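You operate a simulated robot arm through the tools that you are given. There is no shell and no other tool. Be economical: measure what you need, move in short steps, check, and stop when the job is done.

Carry out the task below with a simulated robot arm. There is one attempt and no reset: what you move stays moved.

Task
Take the 20 % test can from the packing table top and put it on top of the silver plain grease tin.

The check looks at the end state, three seconds after you hand in, the way a careful person would. Anything else that was tipped, shoved, dropped, spilled or broken makes it a failure.

Robot
A 7-joint arm with a two-finger parallel gripper, fixed in place. Base frame: the origin is at the foot of the arm, x ahead of it, y to its left, z up; the work surface is at about z = 0. Units: cm, rad, N and s.
With the tool pointing down near the work surface it reaches from about 22 to 58 cm from the base axis. Its first joint turns from -1.152 to 1.152 rad. Payload 2.5 kg.
The tool frame sits at the grasp point between the pads (the TCP): z along the fingers, y along the line on which they close. The tips reach 2.3 cm beyond it. Largest opening 9.4 cm; finger width 3.8, thickness 1; the body of the gripper, 5.4 by 9.6 cm, starts 3.9 cm behind the TCP.
Orientation is that of the tool frame in the base frame, as a unit quaternion [w, x, y, z]. With the fingers straight down and closing along the base's y, the tool's x points along the base's -x, its y along +y and its z along -z.

Tools
- The arm moves only by the tool drive_tool. Its argument "increments" is one flat list of numbers, 7 for each row, row after row: the closure in counts, from 0 (fully open) to 255 (shut), then the shift along the tool's x, y, z in m, then the turn, a rotation vector about the tool's x, y, z in degrees. In form: [claw, x, y, z, ax, ay, az, claw, x, y, z, ax, ay, az, ...]. A call has 1 to 12 rows; each row is the pose to reach, as a shift and turn from the pose commanded when the call began, along the tool's axes at that moment. A row lasts 0.2 s, in which the tool goes at most 5 cm and 0.15 rad; a call with a longer step from one row to the next is refused whole, and so is a gripper value outside its range. Where a pose cannot be reached the arm comes as near as it can. A force on the tool above 40 N (or 10 N above the force at the start of the call, whichever is more), or a blocked arm, ends the call early, and 0.2 s more pass. The fingers move at their own pace (about 10.8 cm/s each) and stop on an object; they squeeze with about 25 N. The grip force told is the motor's: it shows also when the fingers shut on nothing. Time passes only in rows, and 0.2 s behind the last, so rows that repeat a pose let the fingers close. It gives the time, the measured TCP pose, the force on the tool (base axes), the opening and the grip force at its end, in the units of the frame above (readings bear some noise).
- Cameras (640 x 400 px; columns grow to the right, rows downward): "scene" is fixed at [11.41, -40.87, 55.54]; the picture's right is [0.83, -0.56, 0.00], its down [-0.26, -0.38, -0.89] and it looks along [0.50, 0.73, -0.46] (base axes); focal length 359 px, centre (320, 200). "wrist" rides on the gripper at [8.7, 1.6, -7.4] in the tool frame; the picture's right is [-0.18, 0.98, 0.00], its down [-0.58, -0.11, -0.81] and it looks along [-0.79, -0.15, 0.59] (tool axes); focal length 243 px, centre (320, 200). There is no depth. A picture from a camera that has moved, and an enlarged one, comes with that camera's place and axes in the base frame and with its lens. The place of the scene camera against the robot may be out by one fixed shift of up to 1.2 cm in any direction.
- get_image(camera): a new picture of that camera. No time passes.
- close_up(camera, box): a new picture of the part [left, top, right, bottom] of that camera's present view, enlarged. No time passes.
- sign_off(): hands the job in; it is judged then, once.

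Work in short steps. Places have to be worked out from the pictures, the camera data and where the tool is seen: move nearer, look again, correct. Check each grasp and each placing, and mend what went wrong. You have 90 turns and 36 pictures in all, those below and enlarged ones among them. Open the gripper and draw the arm clear of the work before you hand the job in, unless the task says otherwise; then end with one line.

The tools are called after "Call:" as name(argument=value, ...) on one line, values as JSON. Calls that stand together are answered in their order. drive_tool: Moves the arm, as the interface text tells. Its arguments: {"type":"object","properties":{"increments":{"type":"array"}},"required":["increments"]} The other tools are called the same way: get_image (camera) takes a picture; close_up (camera, box) takes an enlarged picture of a part of a camera's view; sign_off () hands the job in.

At the start:

```text
time: 0.0
position: [29.04, 27.4, 33.53]
orientation: [0.0, 0.0, 1.0, 0.002]
force: [-0.4, -0.2, 0.1]
finger_gap: 9.42
grip_force: 0.1
```

scene: 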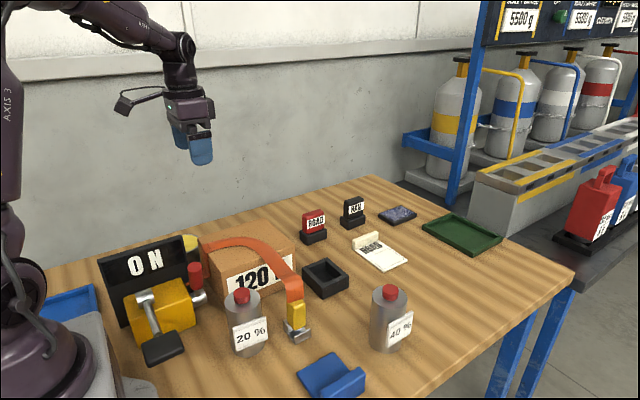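
wrist: 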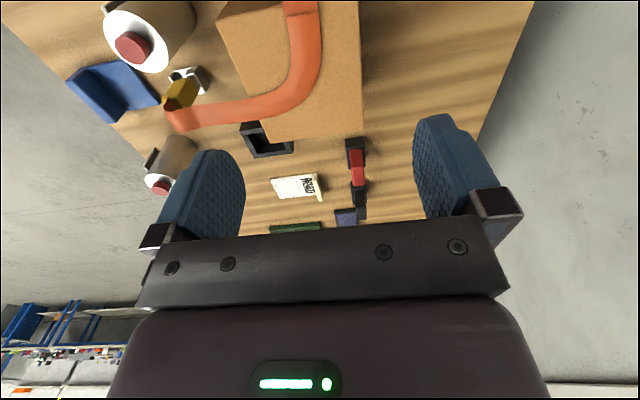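

The scene shows the 20 % can beside the box with the strap; the grease tin isn't obvious yet. I'll enlarge the left part of the scene.

Call:
close_up(camera="scene", box=[80, 200, 340, 400])

Call:
close_up(camera="wrist", box=[0, 0, 560, 250])

```text
2.00 times, centred on (210, 300) of scene
camera zoom: at [11.41, -40.87, 55.54], right [0.83, -0.56, 0.0], down [-0.26, -0.38, -0.89], along [0.5, 0.73, -0.46], focal length 718 px, centre (540, 0)
```

zoom: 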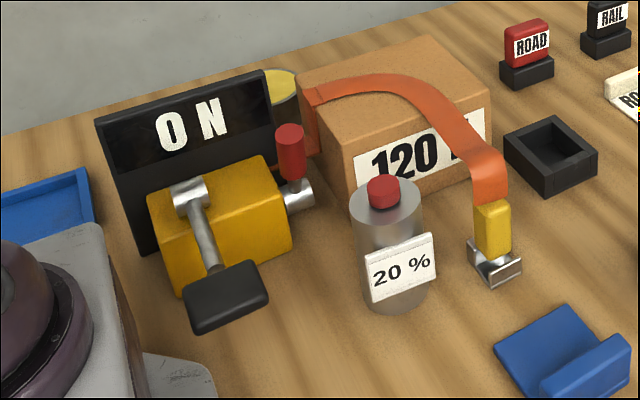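

```text
1.14 times, centred on (280, 125) of wrist
camera zoom: at [20.33, 28.92, 41.05], right [0.18, 0.98, 0.0], down [0.58, -0.11, 0.81], along [0.79, -0.15, -0.59], focal length 277 px, centre (366, 286)
```

zoom: 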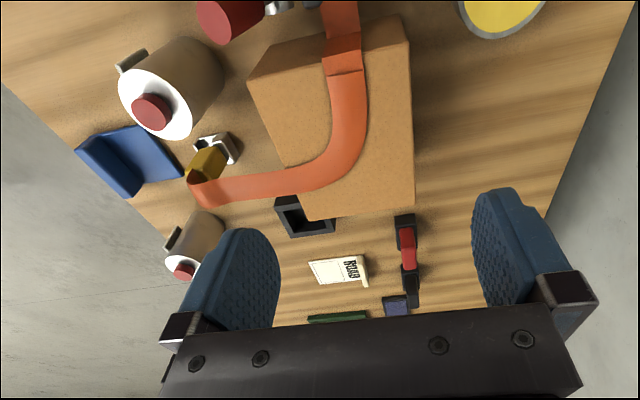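

The yellow-topped silver-rimmed tin behind the ON sign stands near (27.5, 40), top at about z=5; the 20 % can is near (27.5, 6.5), about 12 tall. I'll turn the wrist to look to the left and check for other tins.

Call:
drive_tool(increments=[0, 0.003, -0.01, 0, 0, 0, -8, 0, 0.006, -0.02, 0, 0, 0, -16, 0, 0.01, -0.03, 0, 0, 0, -24, 0, 0.013, -0.04, 0, 0, 0, -32, 0, 0.016, -0.05, 0, 0, 0, -40, 0, 0.02, -0.06, 0, 0, 0, -48, 0, 0.02, -0.07, 0, 0, 0, -56])

Call:
get_image(camera="wrist")

```text
time: 1.6
position: [27.21, 20.46, 33.48]
orientation: [0.001, -0.471, 0.882, 0.002]
force: [-0.1, 0.3, 0.2]
finger_gap: 9.41
grip_force: 0.1
```

```text
31 pictures are left
camera wrist: at [20.92, 14.0, 41.02], right [-0.71, 0.7, 0.0], down [0.41, 0.42, 0.81], along [0.56, 0.58, -0.59], focal length 243 px, centre (320, 200)
```

wrist: 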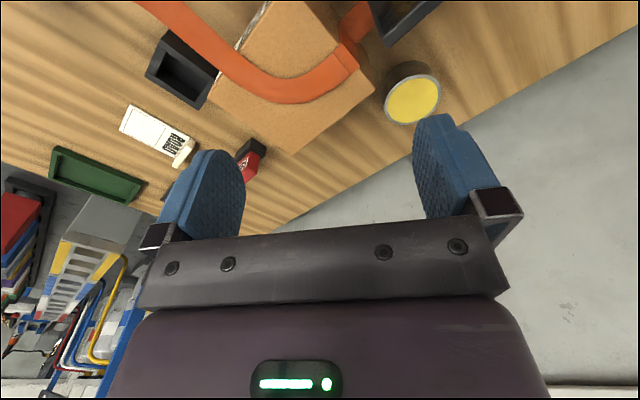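

Only one tin is visible, silver with a yellow top. I'll enlarge it to see whether the top is flat.

Call:
close_up(camera="wrist", box=[340, 40, 480, 140])

```text
4.00 times, centred on (410, 90) of wrist
camera zoom: at [20.92, 14.0, 41.02], right [-0.71, 0.7, 0.0], down [0.41, 0.42, 0.81], along [0.56, 0.58, -0.59], focal length 970 px, centre (-40, 640)
```

zoom: 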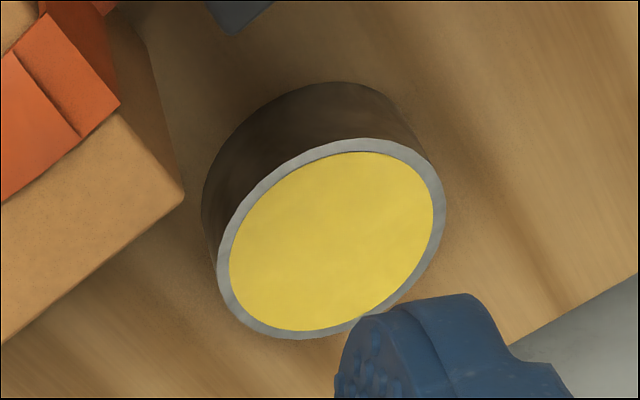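

The tin top is a flat disc, about 9 cm across. The current wrist heading (closing line along the can's label plane) suits the can, so I'll translate to look at the can from above.

Call:
drive_tool(increments=[0, 0.035, -0.016, 0.007, 0, 0, 0, 0, 0.07, -0.032, 0.014, 0, 0, 0, 0, 0.105, -0.048, 0.021, 0, 0, 0, 0, 0.14, -0.064, 0.028, 0, 0, 0, 0, 0.176, -0.079, 0.035, 0, 0, 0, 0, 0.176, -0.079, 0.035, 0, 0, 0])

Call:
get_image(camera="wrist")

```text
time: 3.0
position: [23.63, 1.37, 29.85]
orientation: [0.001, -0.469, 0.883, 0.001]
force: [-0.2, 0.0, -0.2]
finger_gap: 9.41
grip_force: 0.0
```

```text
29 pictures are left
camera wrist: at [17.46, -5.08, 37.39], right [-0.71, 0.7, 0.0], down [0.41, 0.42, 0.81], along [0.57, 0.58, -0.59], focal length 243 px, centre (320, 200)
```

wrist: 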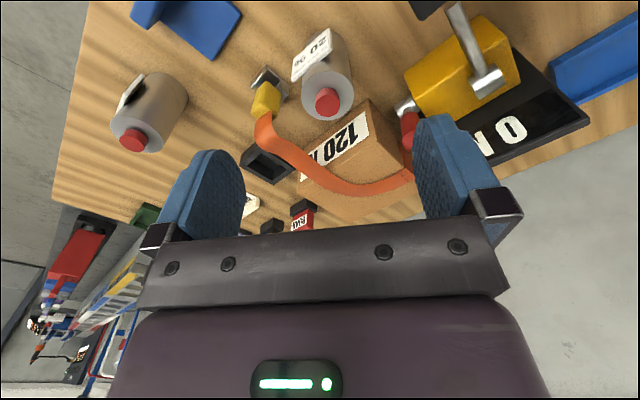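

Call:
close_up(camera="wrist", box=[240, 20, 432, 140])

```text
3.33 times, centred on (336, 80) of wrist
camera zoom: at [17.46, -5.08, 37.39], right [-0.71, 0.7, 0.0], down [0.41, 0.42, 0.81], along [0.57, 0.58, -0.59], focal length 809 px, centre (267, 600)
```

zoom: 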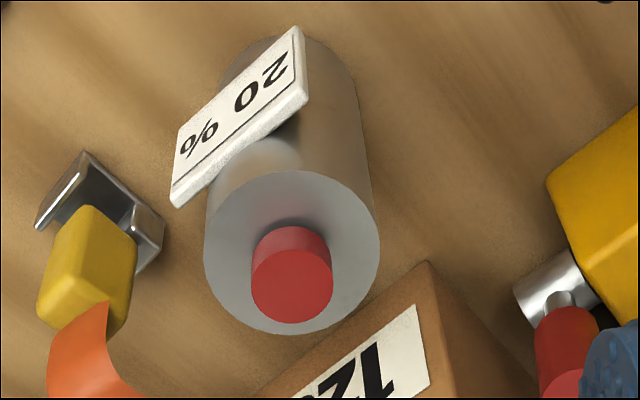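

The label faces about -y and its plate runs along x, so I'll close along x instead. Can axis is about (28.2, 7.1), diameter 6.2; the buckle and strap begin at x≈35.5. I'll go above the can at z=22 with 34° more turn.

Call:
drive_tool(increments=[0, -0.015, -0.001, 0.01, 0, 0, -7, 0, -0.03, -0.002, 0.025, 0, 0, -14, 0, -0.045, -0.004, 0.04, 0, 0, -21, 0, -0.06, -0.005, 0.06, 0, 0, -28, 0, -0.073, -0.006, 0.078, 0, 0, -34, 0, -0.073, -0.006, 0.078, 0, 0, -34])

Call:
get_image(camera="wrist")

Call:
get_image(camera="scene")

```text
time: 4.4
position: [28.41, 7.25, 22.19]
orientation: [-0.002, 0.708, -0.706, 0.0]
force: [1.2, 0.4, -0.4]
finger_gap: 9.41
grip_force: 0.1
```

```text
27 pictures are left
camera wrist: at [26.72, -1.67, 29.68], right [-0.98, 0.18, 0.0], down [0.11, 0.58, 0.81], along [0.15, 0.79, -0.59], focal length 243 px, centre (320, 200)
```

wrist: 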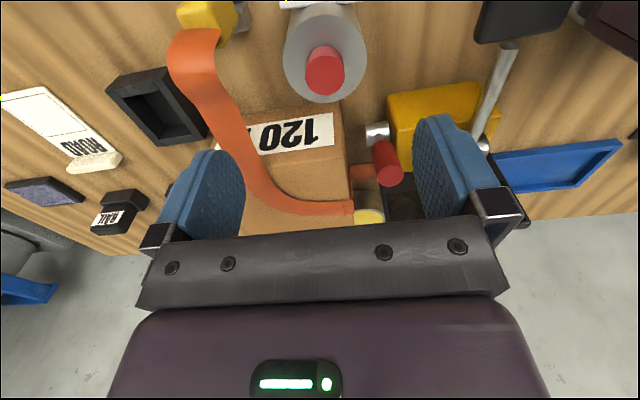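

```text
26 pictures are left
```

scene: 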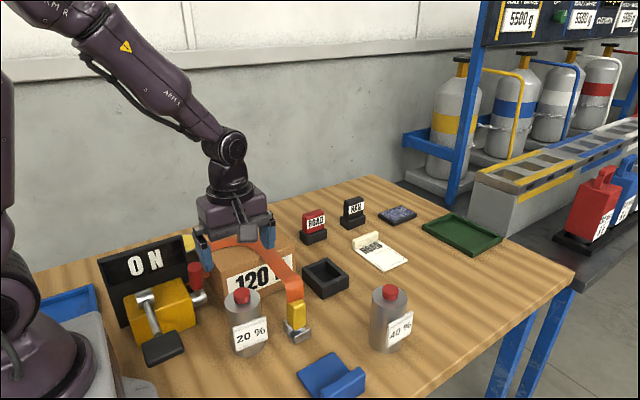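

The can axis reads (28.0, 6.9) here. I correct by 4 mm / 3 mm and descend most of the way to z=12.

Call:
drive_tool(increments=[0, 0.003, 0.004, 0.02, 0, 0, 0, 0, 0.003, 0.004, 0.05, 0, 0, 0, 0, 0.003, 0.004, 0.08, 0, 0, 0, 0, 0.003, 0.004, 0.1, 0, 0, 0, 0, 0.003, 0.004, 0.1, 0, 0, 0])

Call:
get_image(camera="wrist")

Call:
close_up(camera="scene", box=[160, 200, 352, 360])

```text
time: 5.6
position: [27.99, 7.16, 12.42]
orientation: [0.002, -0.707, 0.707, 0.0]
force: [0.9, -0.7, 0.0]
finger_gap: 9.4
grip_force: 0.0
```

```text
25 pictures are left
camera wrist: at [26.33, -1.7, 19.88], right [-0.98, 0.18, 0.0], down [0.11, 0.58, 0.81], along [0.15, 0.79, -0.59], focal length 243 px, centre (320, 200)
```

wrist: 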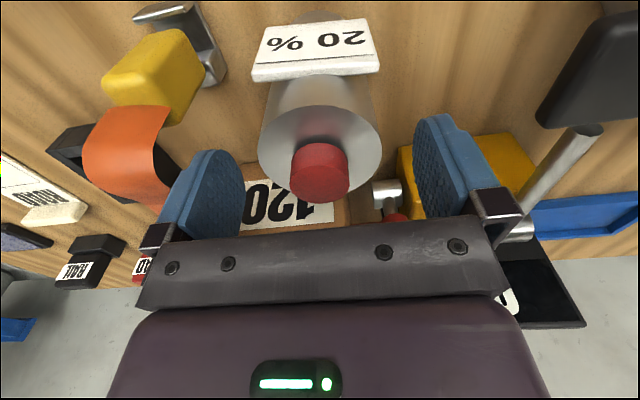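

```text
2.50 times, centred on (256, 280) of scene
camera zoom: at [11.41, -40.86, 55.54], right [0.83, -0.56, 0.0], down [-0.26, -0.38, -0.89], along [0.5, 0.73, -0.46], focal length 898 px, centre (480, 0)
```

zoom: 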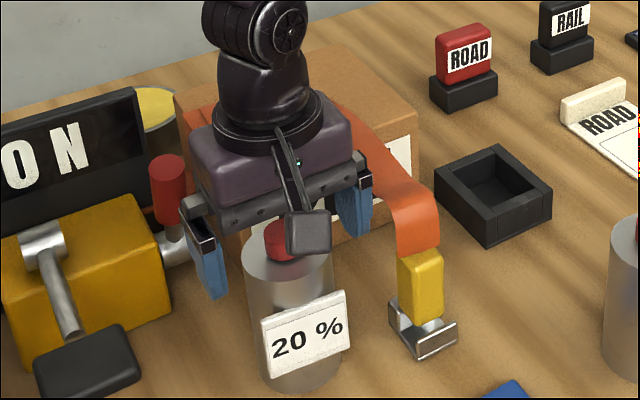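

Can is centred between the fingers and the strap is 4 cm clear of the finger. Descending to z≈9 and closing.

Call:
drive_tool(increments=[0, 0.001, 0, 0.018, 0, 0, 0, 0, 0.001, 0, 0.034, 0, 0, 0, 0, 0.001, 0, 0.034, 0, 0, 0, 255, 0.001, 0, 0.034, 0, 0, 0, 255, 0.001, 0, 0.034, 0, 0, 0, 255, 0.001, 0, 0.034, 0, 0, 0, 255, 0.001, 0, 0.034, 0, 0, 0])

Call:
get_image(camera="wrist")

```text
time: 7.2
position: [28.03, 6.77, 8.93]
orientation: [0.001, -0.707, 0.708, 0.001]
force: [-0.3, -0.8, -0.3]
finger_gap: 6.17
grip_force: 25.1
```

```text
23 pictures are left
camera wrist: at [26.37, -1.98, 16.38], right [-0.98, 0.18, 0.0], down [0.11, 0.58, 0.81], along [0.15, 0.79, -0.59], focal length 243 px, centre (320, 200)
```

wrist: 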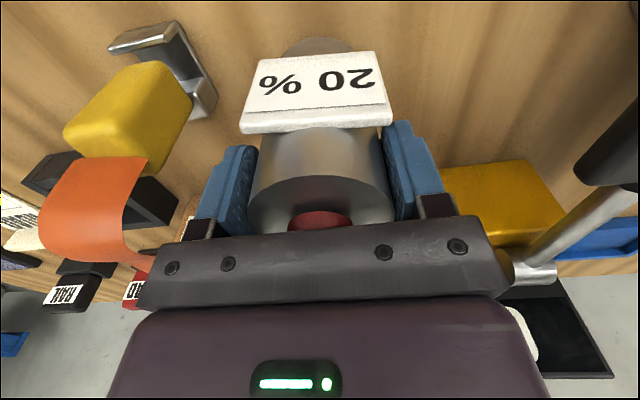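

Gripped at 6.17 cm with 25 N, label untouched. Lifting straight up.

Call:
drive_tool(increments=[255, 0, 0, -0.01, 0, 0, 0, 255, 0, 0, -0.03, 0, 0, 0, 255, 0, 0, -0.06, 0, 0, 0, 255, 0, 0, -0.09, 0, 0, 0, 255, 0, 0, -0.12, 0, 0, 0, 255, 0, 0, -0.15, 0, 0, 0, 255, 0, 0, -0.18, 0, 0, 0, 255, 0, 0, -0.18, 0, 0, 0])

Call:
get_image(camera="scene")

```text
time: 9.0
position: [28.1, 6.66, 26.72]
orientation: [0.001, -0.707, 0.707, 0.002]
force: [0.3, -0.2, -1.9]
finger_gap: 6.16
grip_force: 25.2
```

```text
22 pictures are left
```

scene: 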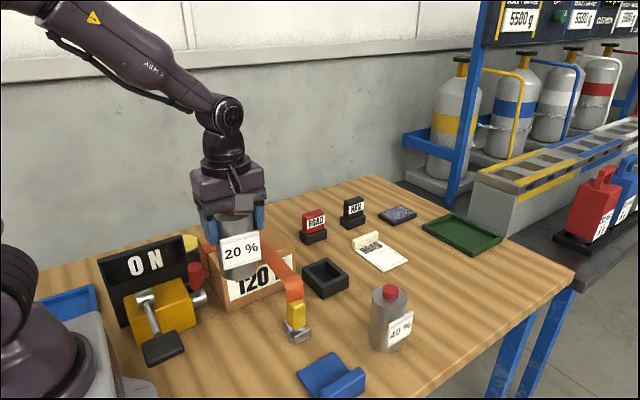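

The can is up cleanly (about 2 N weight). I'll carry it over the box to (36, 32) so the camera can see the tin beside the held can.

Call:
drive_tool(increments=[255, -0.02, -0.006, -0.005, 0, 0, 0, 255, -0.05, -0.016, -0.01, 0, 0, 0, 255, -0.085, -0.027, -0.01, 0, 0, 0, 255, -0.12, -0.038, -0.01, 0, 0, 0, 255, -0.155, -0.048, -0.01, 0, 0, 0, 255, -0.19, -0.058, -0.01, 0, 0, 0, 255, -0.22, -0.068, -0.01, 0, 0, 0, 255, -0.243, -0.075, -0.01, 0, 0, 0, 255, -0.253, -0.079, -0.01, 0, 0, 0, 255, -0.253, -0.079, -0.01, 0, 0, 0])

Call:
get_image(camera="wrist")

```text
time: 11.2
position: [35.68, 31.94, 27.79]
orientation: [0.001, -0.707, 0.707, 0.002]
force: [-0.5, -0.1, -2.1]
finger_gap: 6.15
grip_force: 25.0
```

```text
21 pictures are left
camera wrist: at [34.1, 23.22, 35.27], right [-0.98, 0.18, 0.0], down [0.11, 0.58, 0.81], along [0.15, 0.79, -0.59], focal length 243 px, centre (320, 200)
```

wrist: 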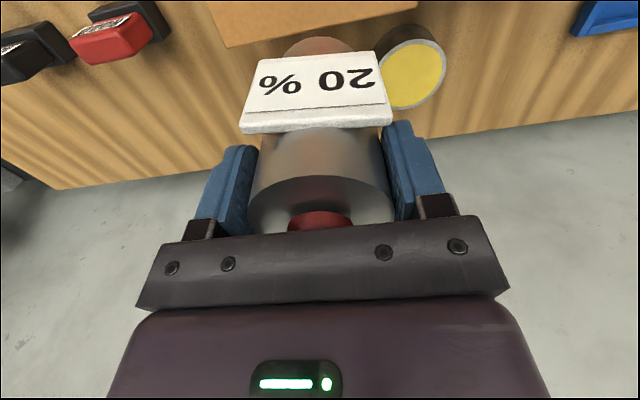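

I'll enlarge the tin to measure its rim.

Call:
close_up(camera="wrist", box=[350, 10, 478, 130])

```text
3.33 times, centred on (414, 70) of wrist
camera zoom: at [34.1, 23.22, 35.27], right [-0.98, 0.18, 0.0], down [0.11, 0.58, 0.81], along [0.15, 0.79, -0.59], focal length 809 px, centre (7, 633)
```

zoom: 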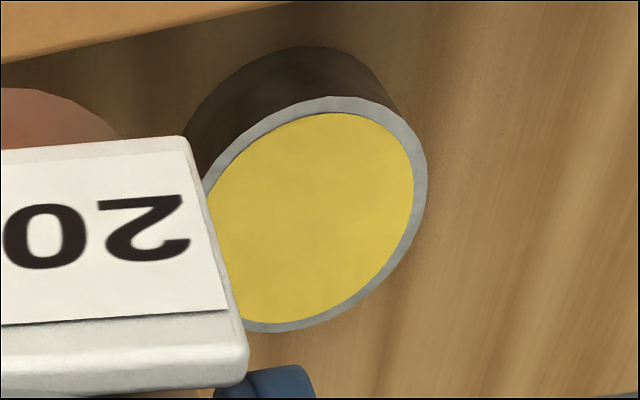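

The tin's top centre triangulates to about (25.6, 40.1), z≈4.7, diameter ≈8.3. I move over it at the present height, then lower to leave about 2 cm.

Call:
drive_tool(increments=[255, -0.015, 0.02, 0, 0, 0, 0, 255, -0.035, 0.045, 0, 0, 0, 0, 255, -0.06, 0.075, 0, 0, 0, 0, 255, -0.081, 0.101, 0, 0, 0, 0, 255, -0.081, 0.101, 0, 0, 0, 0, 255, -0.081, 0.101, 0.03, 0, 0, 0, 255, -0.081, 0.101, 0.06, 0, 0, 0, 255, -0.081, 0.101, 0.09, 0, 0, 0, 255, -0.081, 0.101, 0.11, 0, 0, 0, 255, -0.081, 0.101, 0.118, 0, 0, 0, 255, -0.081, 0.101, 0.118, 0, 0, 0])

Call:
get_image(camera="wrist")

Call:
close_up(camera="scene", box=[100, 140, 300, 280])

```text
time: 13.6
position: [25.8, 40.32, 16.03]
orientation: [-0.001, 0.707, -0.707, -0.002]
force: [-0.7, -0.3, -2.8]
finger_gap: 6.15
grip_force: 24.9
```

```text
19 pictures are left
camera wrist: at [24.14, 31.55, 23.48], right [-0.98, 0.18, 0.0], down [0.11, 0.58, 0.81], along [0.15, 0.79, -0.59], focal length 243 px, centre (320, 200)
```

wrist: 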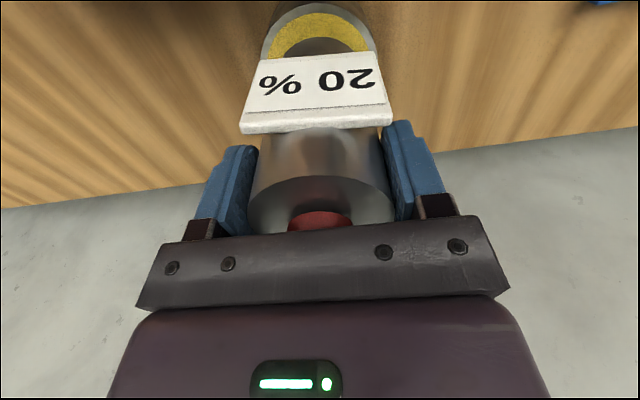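

```text
2.86 times, centred on (200, 210) of scene
camera zoom: at [11.41, -40.86, 55.54], right [0.83, -0.56, 0.0], down [-0.26, -0.38, -0.89], along [0.5, 0.73, -0.46], focal length 1026 px, centre (663, 171)
```

zoom: 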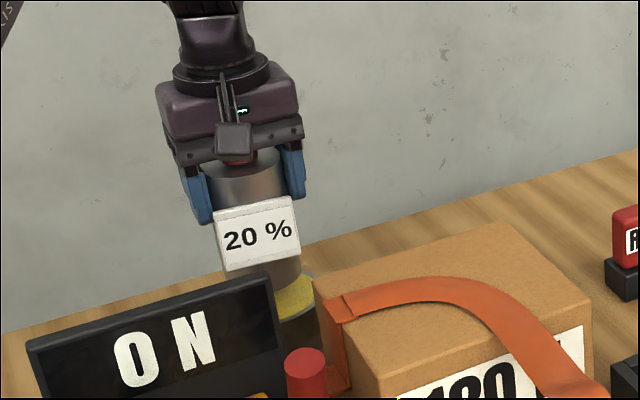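

I'll enlarge the wrist view to check how the can's foot lines up with the tin.

Call:
close_up(camera="wrist", box=[240, 0, 400, 100])

```text
4.00 times, centred on (320, 50) of wrist
camera zoom: at [24.14, 31.55, 23.48], right [-0.98, 0.18, 0.0], down [0.11, 0.58, 0.81], along [0.15, 0.79, -0.59], focal length 970 px, centre (320, 800)
```

zoom: 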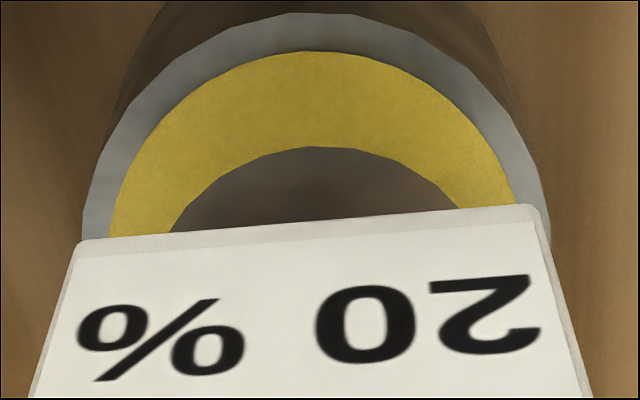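

The can foot (25.8, 40.4) and the tin (25.8, 40.4) come out concentric. Lowering straight down, to about 4 mm above expected contact.

Call:
drive_tool(increments=[255, 0, 0, 0.007, 0, 0, 0, 255, 0, 0, 0.014, 0, 0, 0, 255, 0, 0, 0.02, 0, 0, 0, 255, 0, 0, 0.02, 0, 0, 0])

Call:
close_up(camera="scene", box=[140, 180, 220, 260])

```text
time: 14.6
position: [25.75, 40.2, 13.94]
orientation: [0.001, -0.707, 0.707, 0.001]
force: [-0.5, -0.8, -2.2]
finger_gap: 6.19
grip_force: 24.8
```

```text
5.00 times, centred on (180, 220) of scene
camera zoom: at [11.41, -40.86, 55.54], right [0.83, -0.56, 0.0], down [-0.26, -0.38, -0.89], along [0.5, 0.73, -0.46], focal length 1796 px, centre (1020, 100)
```

zoom: 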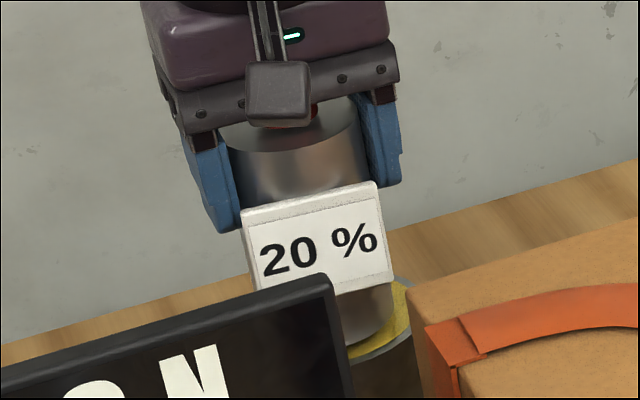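

Still hanging free (-2.2 N), close to the tin. I'll lower in fine steps and watch the force.

Call:
drive_tool(increments=[255, 0, 0, 0.001, 0, 0, 0, 255, 0, 0, 0.002, 0, 0, 0, 255, 0, 0, 0.002, 0, 0, 0])

```text
time: 15.4
position: [25.84, 40.26, 13.85]
orientation: [0.001, -0.707, 0.707, 0.002]
force: [0.7, 0.3, -2.0]
finger_gap: 6.19
grip_force: 25.5
```

No contact yet; another 2 mm.

Call:
drive_tool(increments=[255, 0, 0, 0.001, 0, 0, 0, 255, 0, 0, 0.002, 0, 0, 0, 255, 0, 0, 0.002, 0, 0, 0])

```text
time: 16.2
position: [25.66, 40.36, 13.75]
orientation: [-0.001, 0.708, -0.706, -0.002]
force: [-0.3, 0.3, -2.4]
finger_gap: 6.18
grip_force: 25.0
```

Still free; another 2 mm.

Call:
drive_tool(increments=[255, 0, 0, 0.001, 0, 0, 0, 255, 0, 0, 0.002, 0, 0, 0, 255, 0, 0, 0.002, 0, 0, 0])

Call:
close_up(camera="wrist", box=[240, 0, 400, 100])

```text
time: 17.0
position: [25.66, 40.2, 13.46]
orientation: [0.0, 0.707, -0.707, -0.001]
force: [-0.2, -0.9, -2.1]
finger_gap: 6.17
grip_force: 24.1
```

```text
4.00 times, centred on (320, 50) of wrist
camera zoom: at [24.07, 31.41, 20.91], right [-0.98, 0.18, 0.0], down [0.11, 0.58, 0.81], along [0.15, 0.79, -0.59], focal length 970 px, centre (320, 800)
```

zoom: 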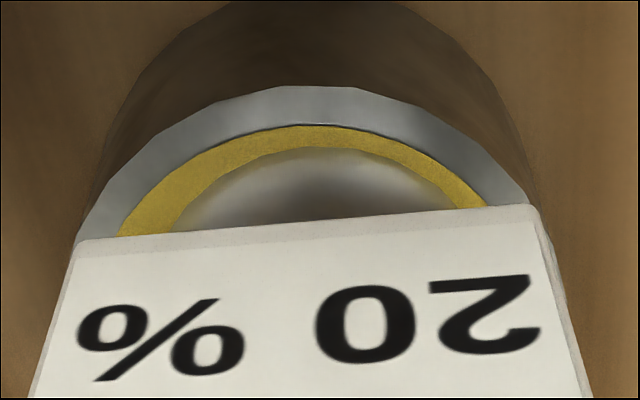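

The foot is inside the rim, about 1.5 mm off toward -x. I'll correct that and lower another 2 mm.

Call:
drive_tool(increments=[255, 0, -0.0015, 0, 0, 0, 0, 255, 0, -0.0015, 0.001, 0, 0, 0, 255, 0, -0.0015, 0.002, 0, 0, 0, 255, 0, -0.0015, 0.002, 0, 0, 0])

```text
time: 18.0
position: [25.86, 40.2, 13.38]
orientation: [-0.002, 0.707, -0.707, -0.002]
force: [-2.1, -5.3, 16.1]
finger_gap: 6.17
grip_force: 24.6
```

Contact (16 N up). I'll ease up by 1 mm and look before releasing.

Call:
drive_tool(increments=[255, 0, 0, -0.001, 0, 0, 0, 255, 0, 0, -0.001, 0, 0, 0])

Call:
close_up(camera="wrist", box=[240, 0, 400, 100])

```text
time: 18.6
position: [26.05, 40.24, 13.25]
orientation: [0.003, -0.707, 0.707, 0.001]
force: [2.3, -0.1, 4.6]
finger_gap: 6.16
grip_force: 25.4
```

```text
4.00 times, centred on (320, 50) of wrist
camera zoom: at [24.18, 31.4, 20.83], right [-0.98, 0.18, 0.0], down [0.11, 0.58, 0.81], along [0.15, 0.8, -0.59], focal length 970 px, centre (320, 800)
```

zoom: 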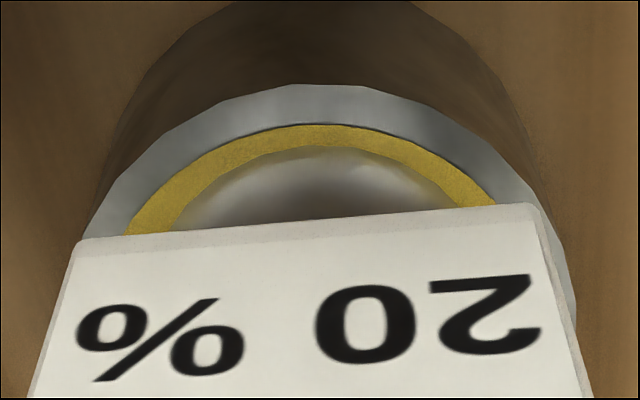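

Seated centrally with a light load. Opening in place.

Call:
drive_tool(increments=[75, 0, 0, 0, 0, 0, 0, 60, 0, 0, 0, 0, 0, 0, 30, 0, 0, 0, 0, 0, 0, 0, 0, 0, 0, 0, 0, 0, 0, 0, 0, 0, 0, 0, 0])

Call:
get_image(camera="wrist")

```text
time: 19.8
position: [25.85, 40.24, 13.45]
orientation: [-0.002, 0.707, -0.707, -0.001]
force: [0.7, 1.2, 0.7]
finger_gap: 9.42
grip_force: 0.0
```

```text
13 pictures are left
camera wrist: at [24.16, 31.39, 20.86], right [-0.98, 0.18, 0.0], down [0.11, 0.58, 0.81], along [0.15, 0.79, -0.59], focal length 243 px, centre (320, 200)
```

wrist: 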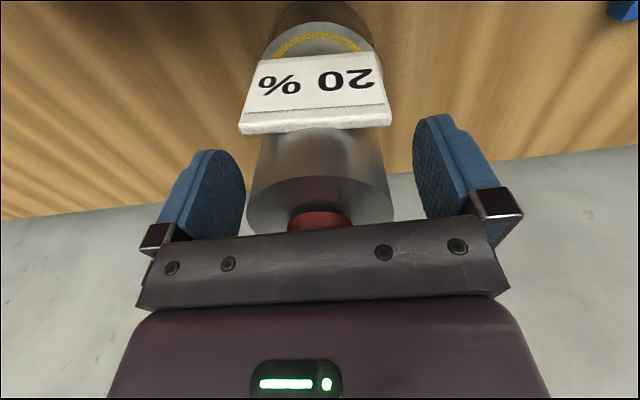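

Can stands freely between the open fingers. Raising straight up, then drawing away.

Call:
drive_tool(increments=[0, 0, 0, -0.02, 0, 0, 0, 0, 0, 0, -0.05, 0, 0, 0, 0, 0, 0, -0.09, 0, 0, 0, 0, 0, 0, -0.13, 0, 0, 0, 0, 0, 0, -0.17, 0, 0, 0, 0, 0.04, 0, -0.19, 0, 0, 0, 0, 0.08, 0, -0.19, 0, 0, 0, 0, 0.12, 0, -0.19, 0, 0, 0, 0, 0.12, 0, -0.19, 0, 0, 0])

Call:
get_image(camera="wrist")

Call:
get_image(camera="scene")

```text
time: 21.8
position: [25.84, 27.71, 32.31]
orientation: [-0.001, 0.707, -0.707, -0.001]
force: [0.3, 0.0, -0.5]
finger_gap: 9.4
grip_force: 0.1
```

```text
12 pictures are left
camera wrist: at [24.21, 18.99, 39.85], right [-0.98, 0.18, 0.0], down [0.11, 0.58, 0.81], along [0.15, 0.79, -0.59], focal length 243 px, centre (320, 200)
```

wrist: 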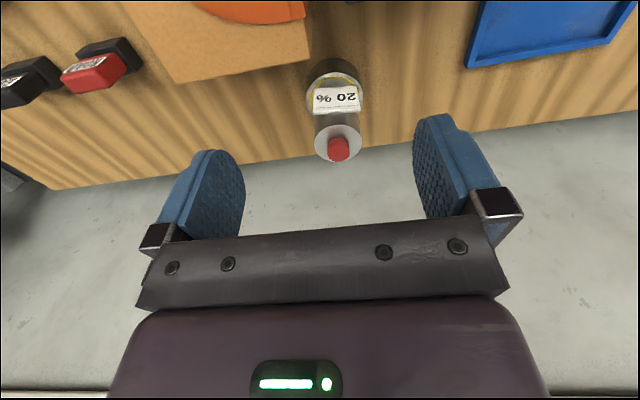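

```text
11 pictures are left
```

scene: 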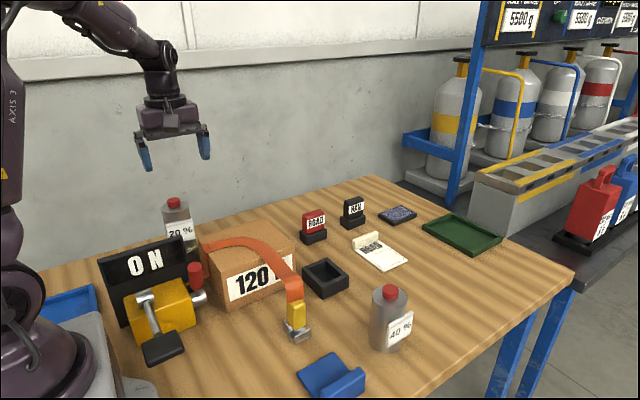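

The can stands upright and centred on the tin, everything else is where it was, and the arm is clear and open. Handing in.

Call:
sign_off()

```text
The job is handed in.
```

The 20 % test can is standing upright and centred on the silver grease tin. Nothing else was moved, and the arm is drawn clear with the gripper open.
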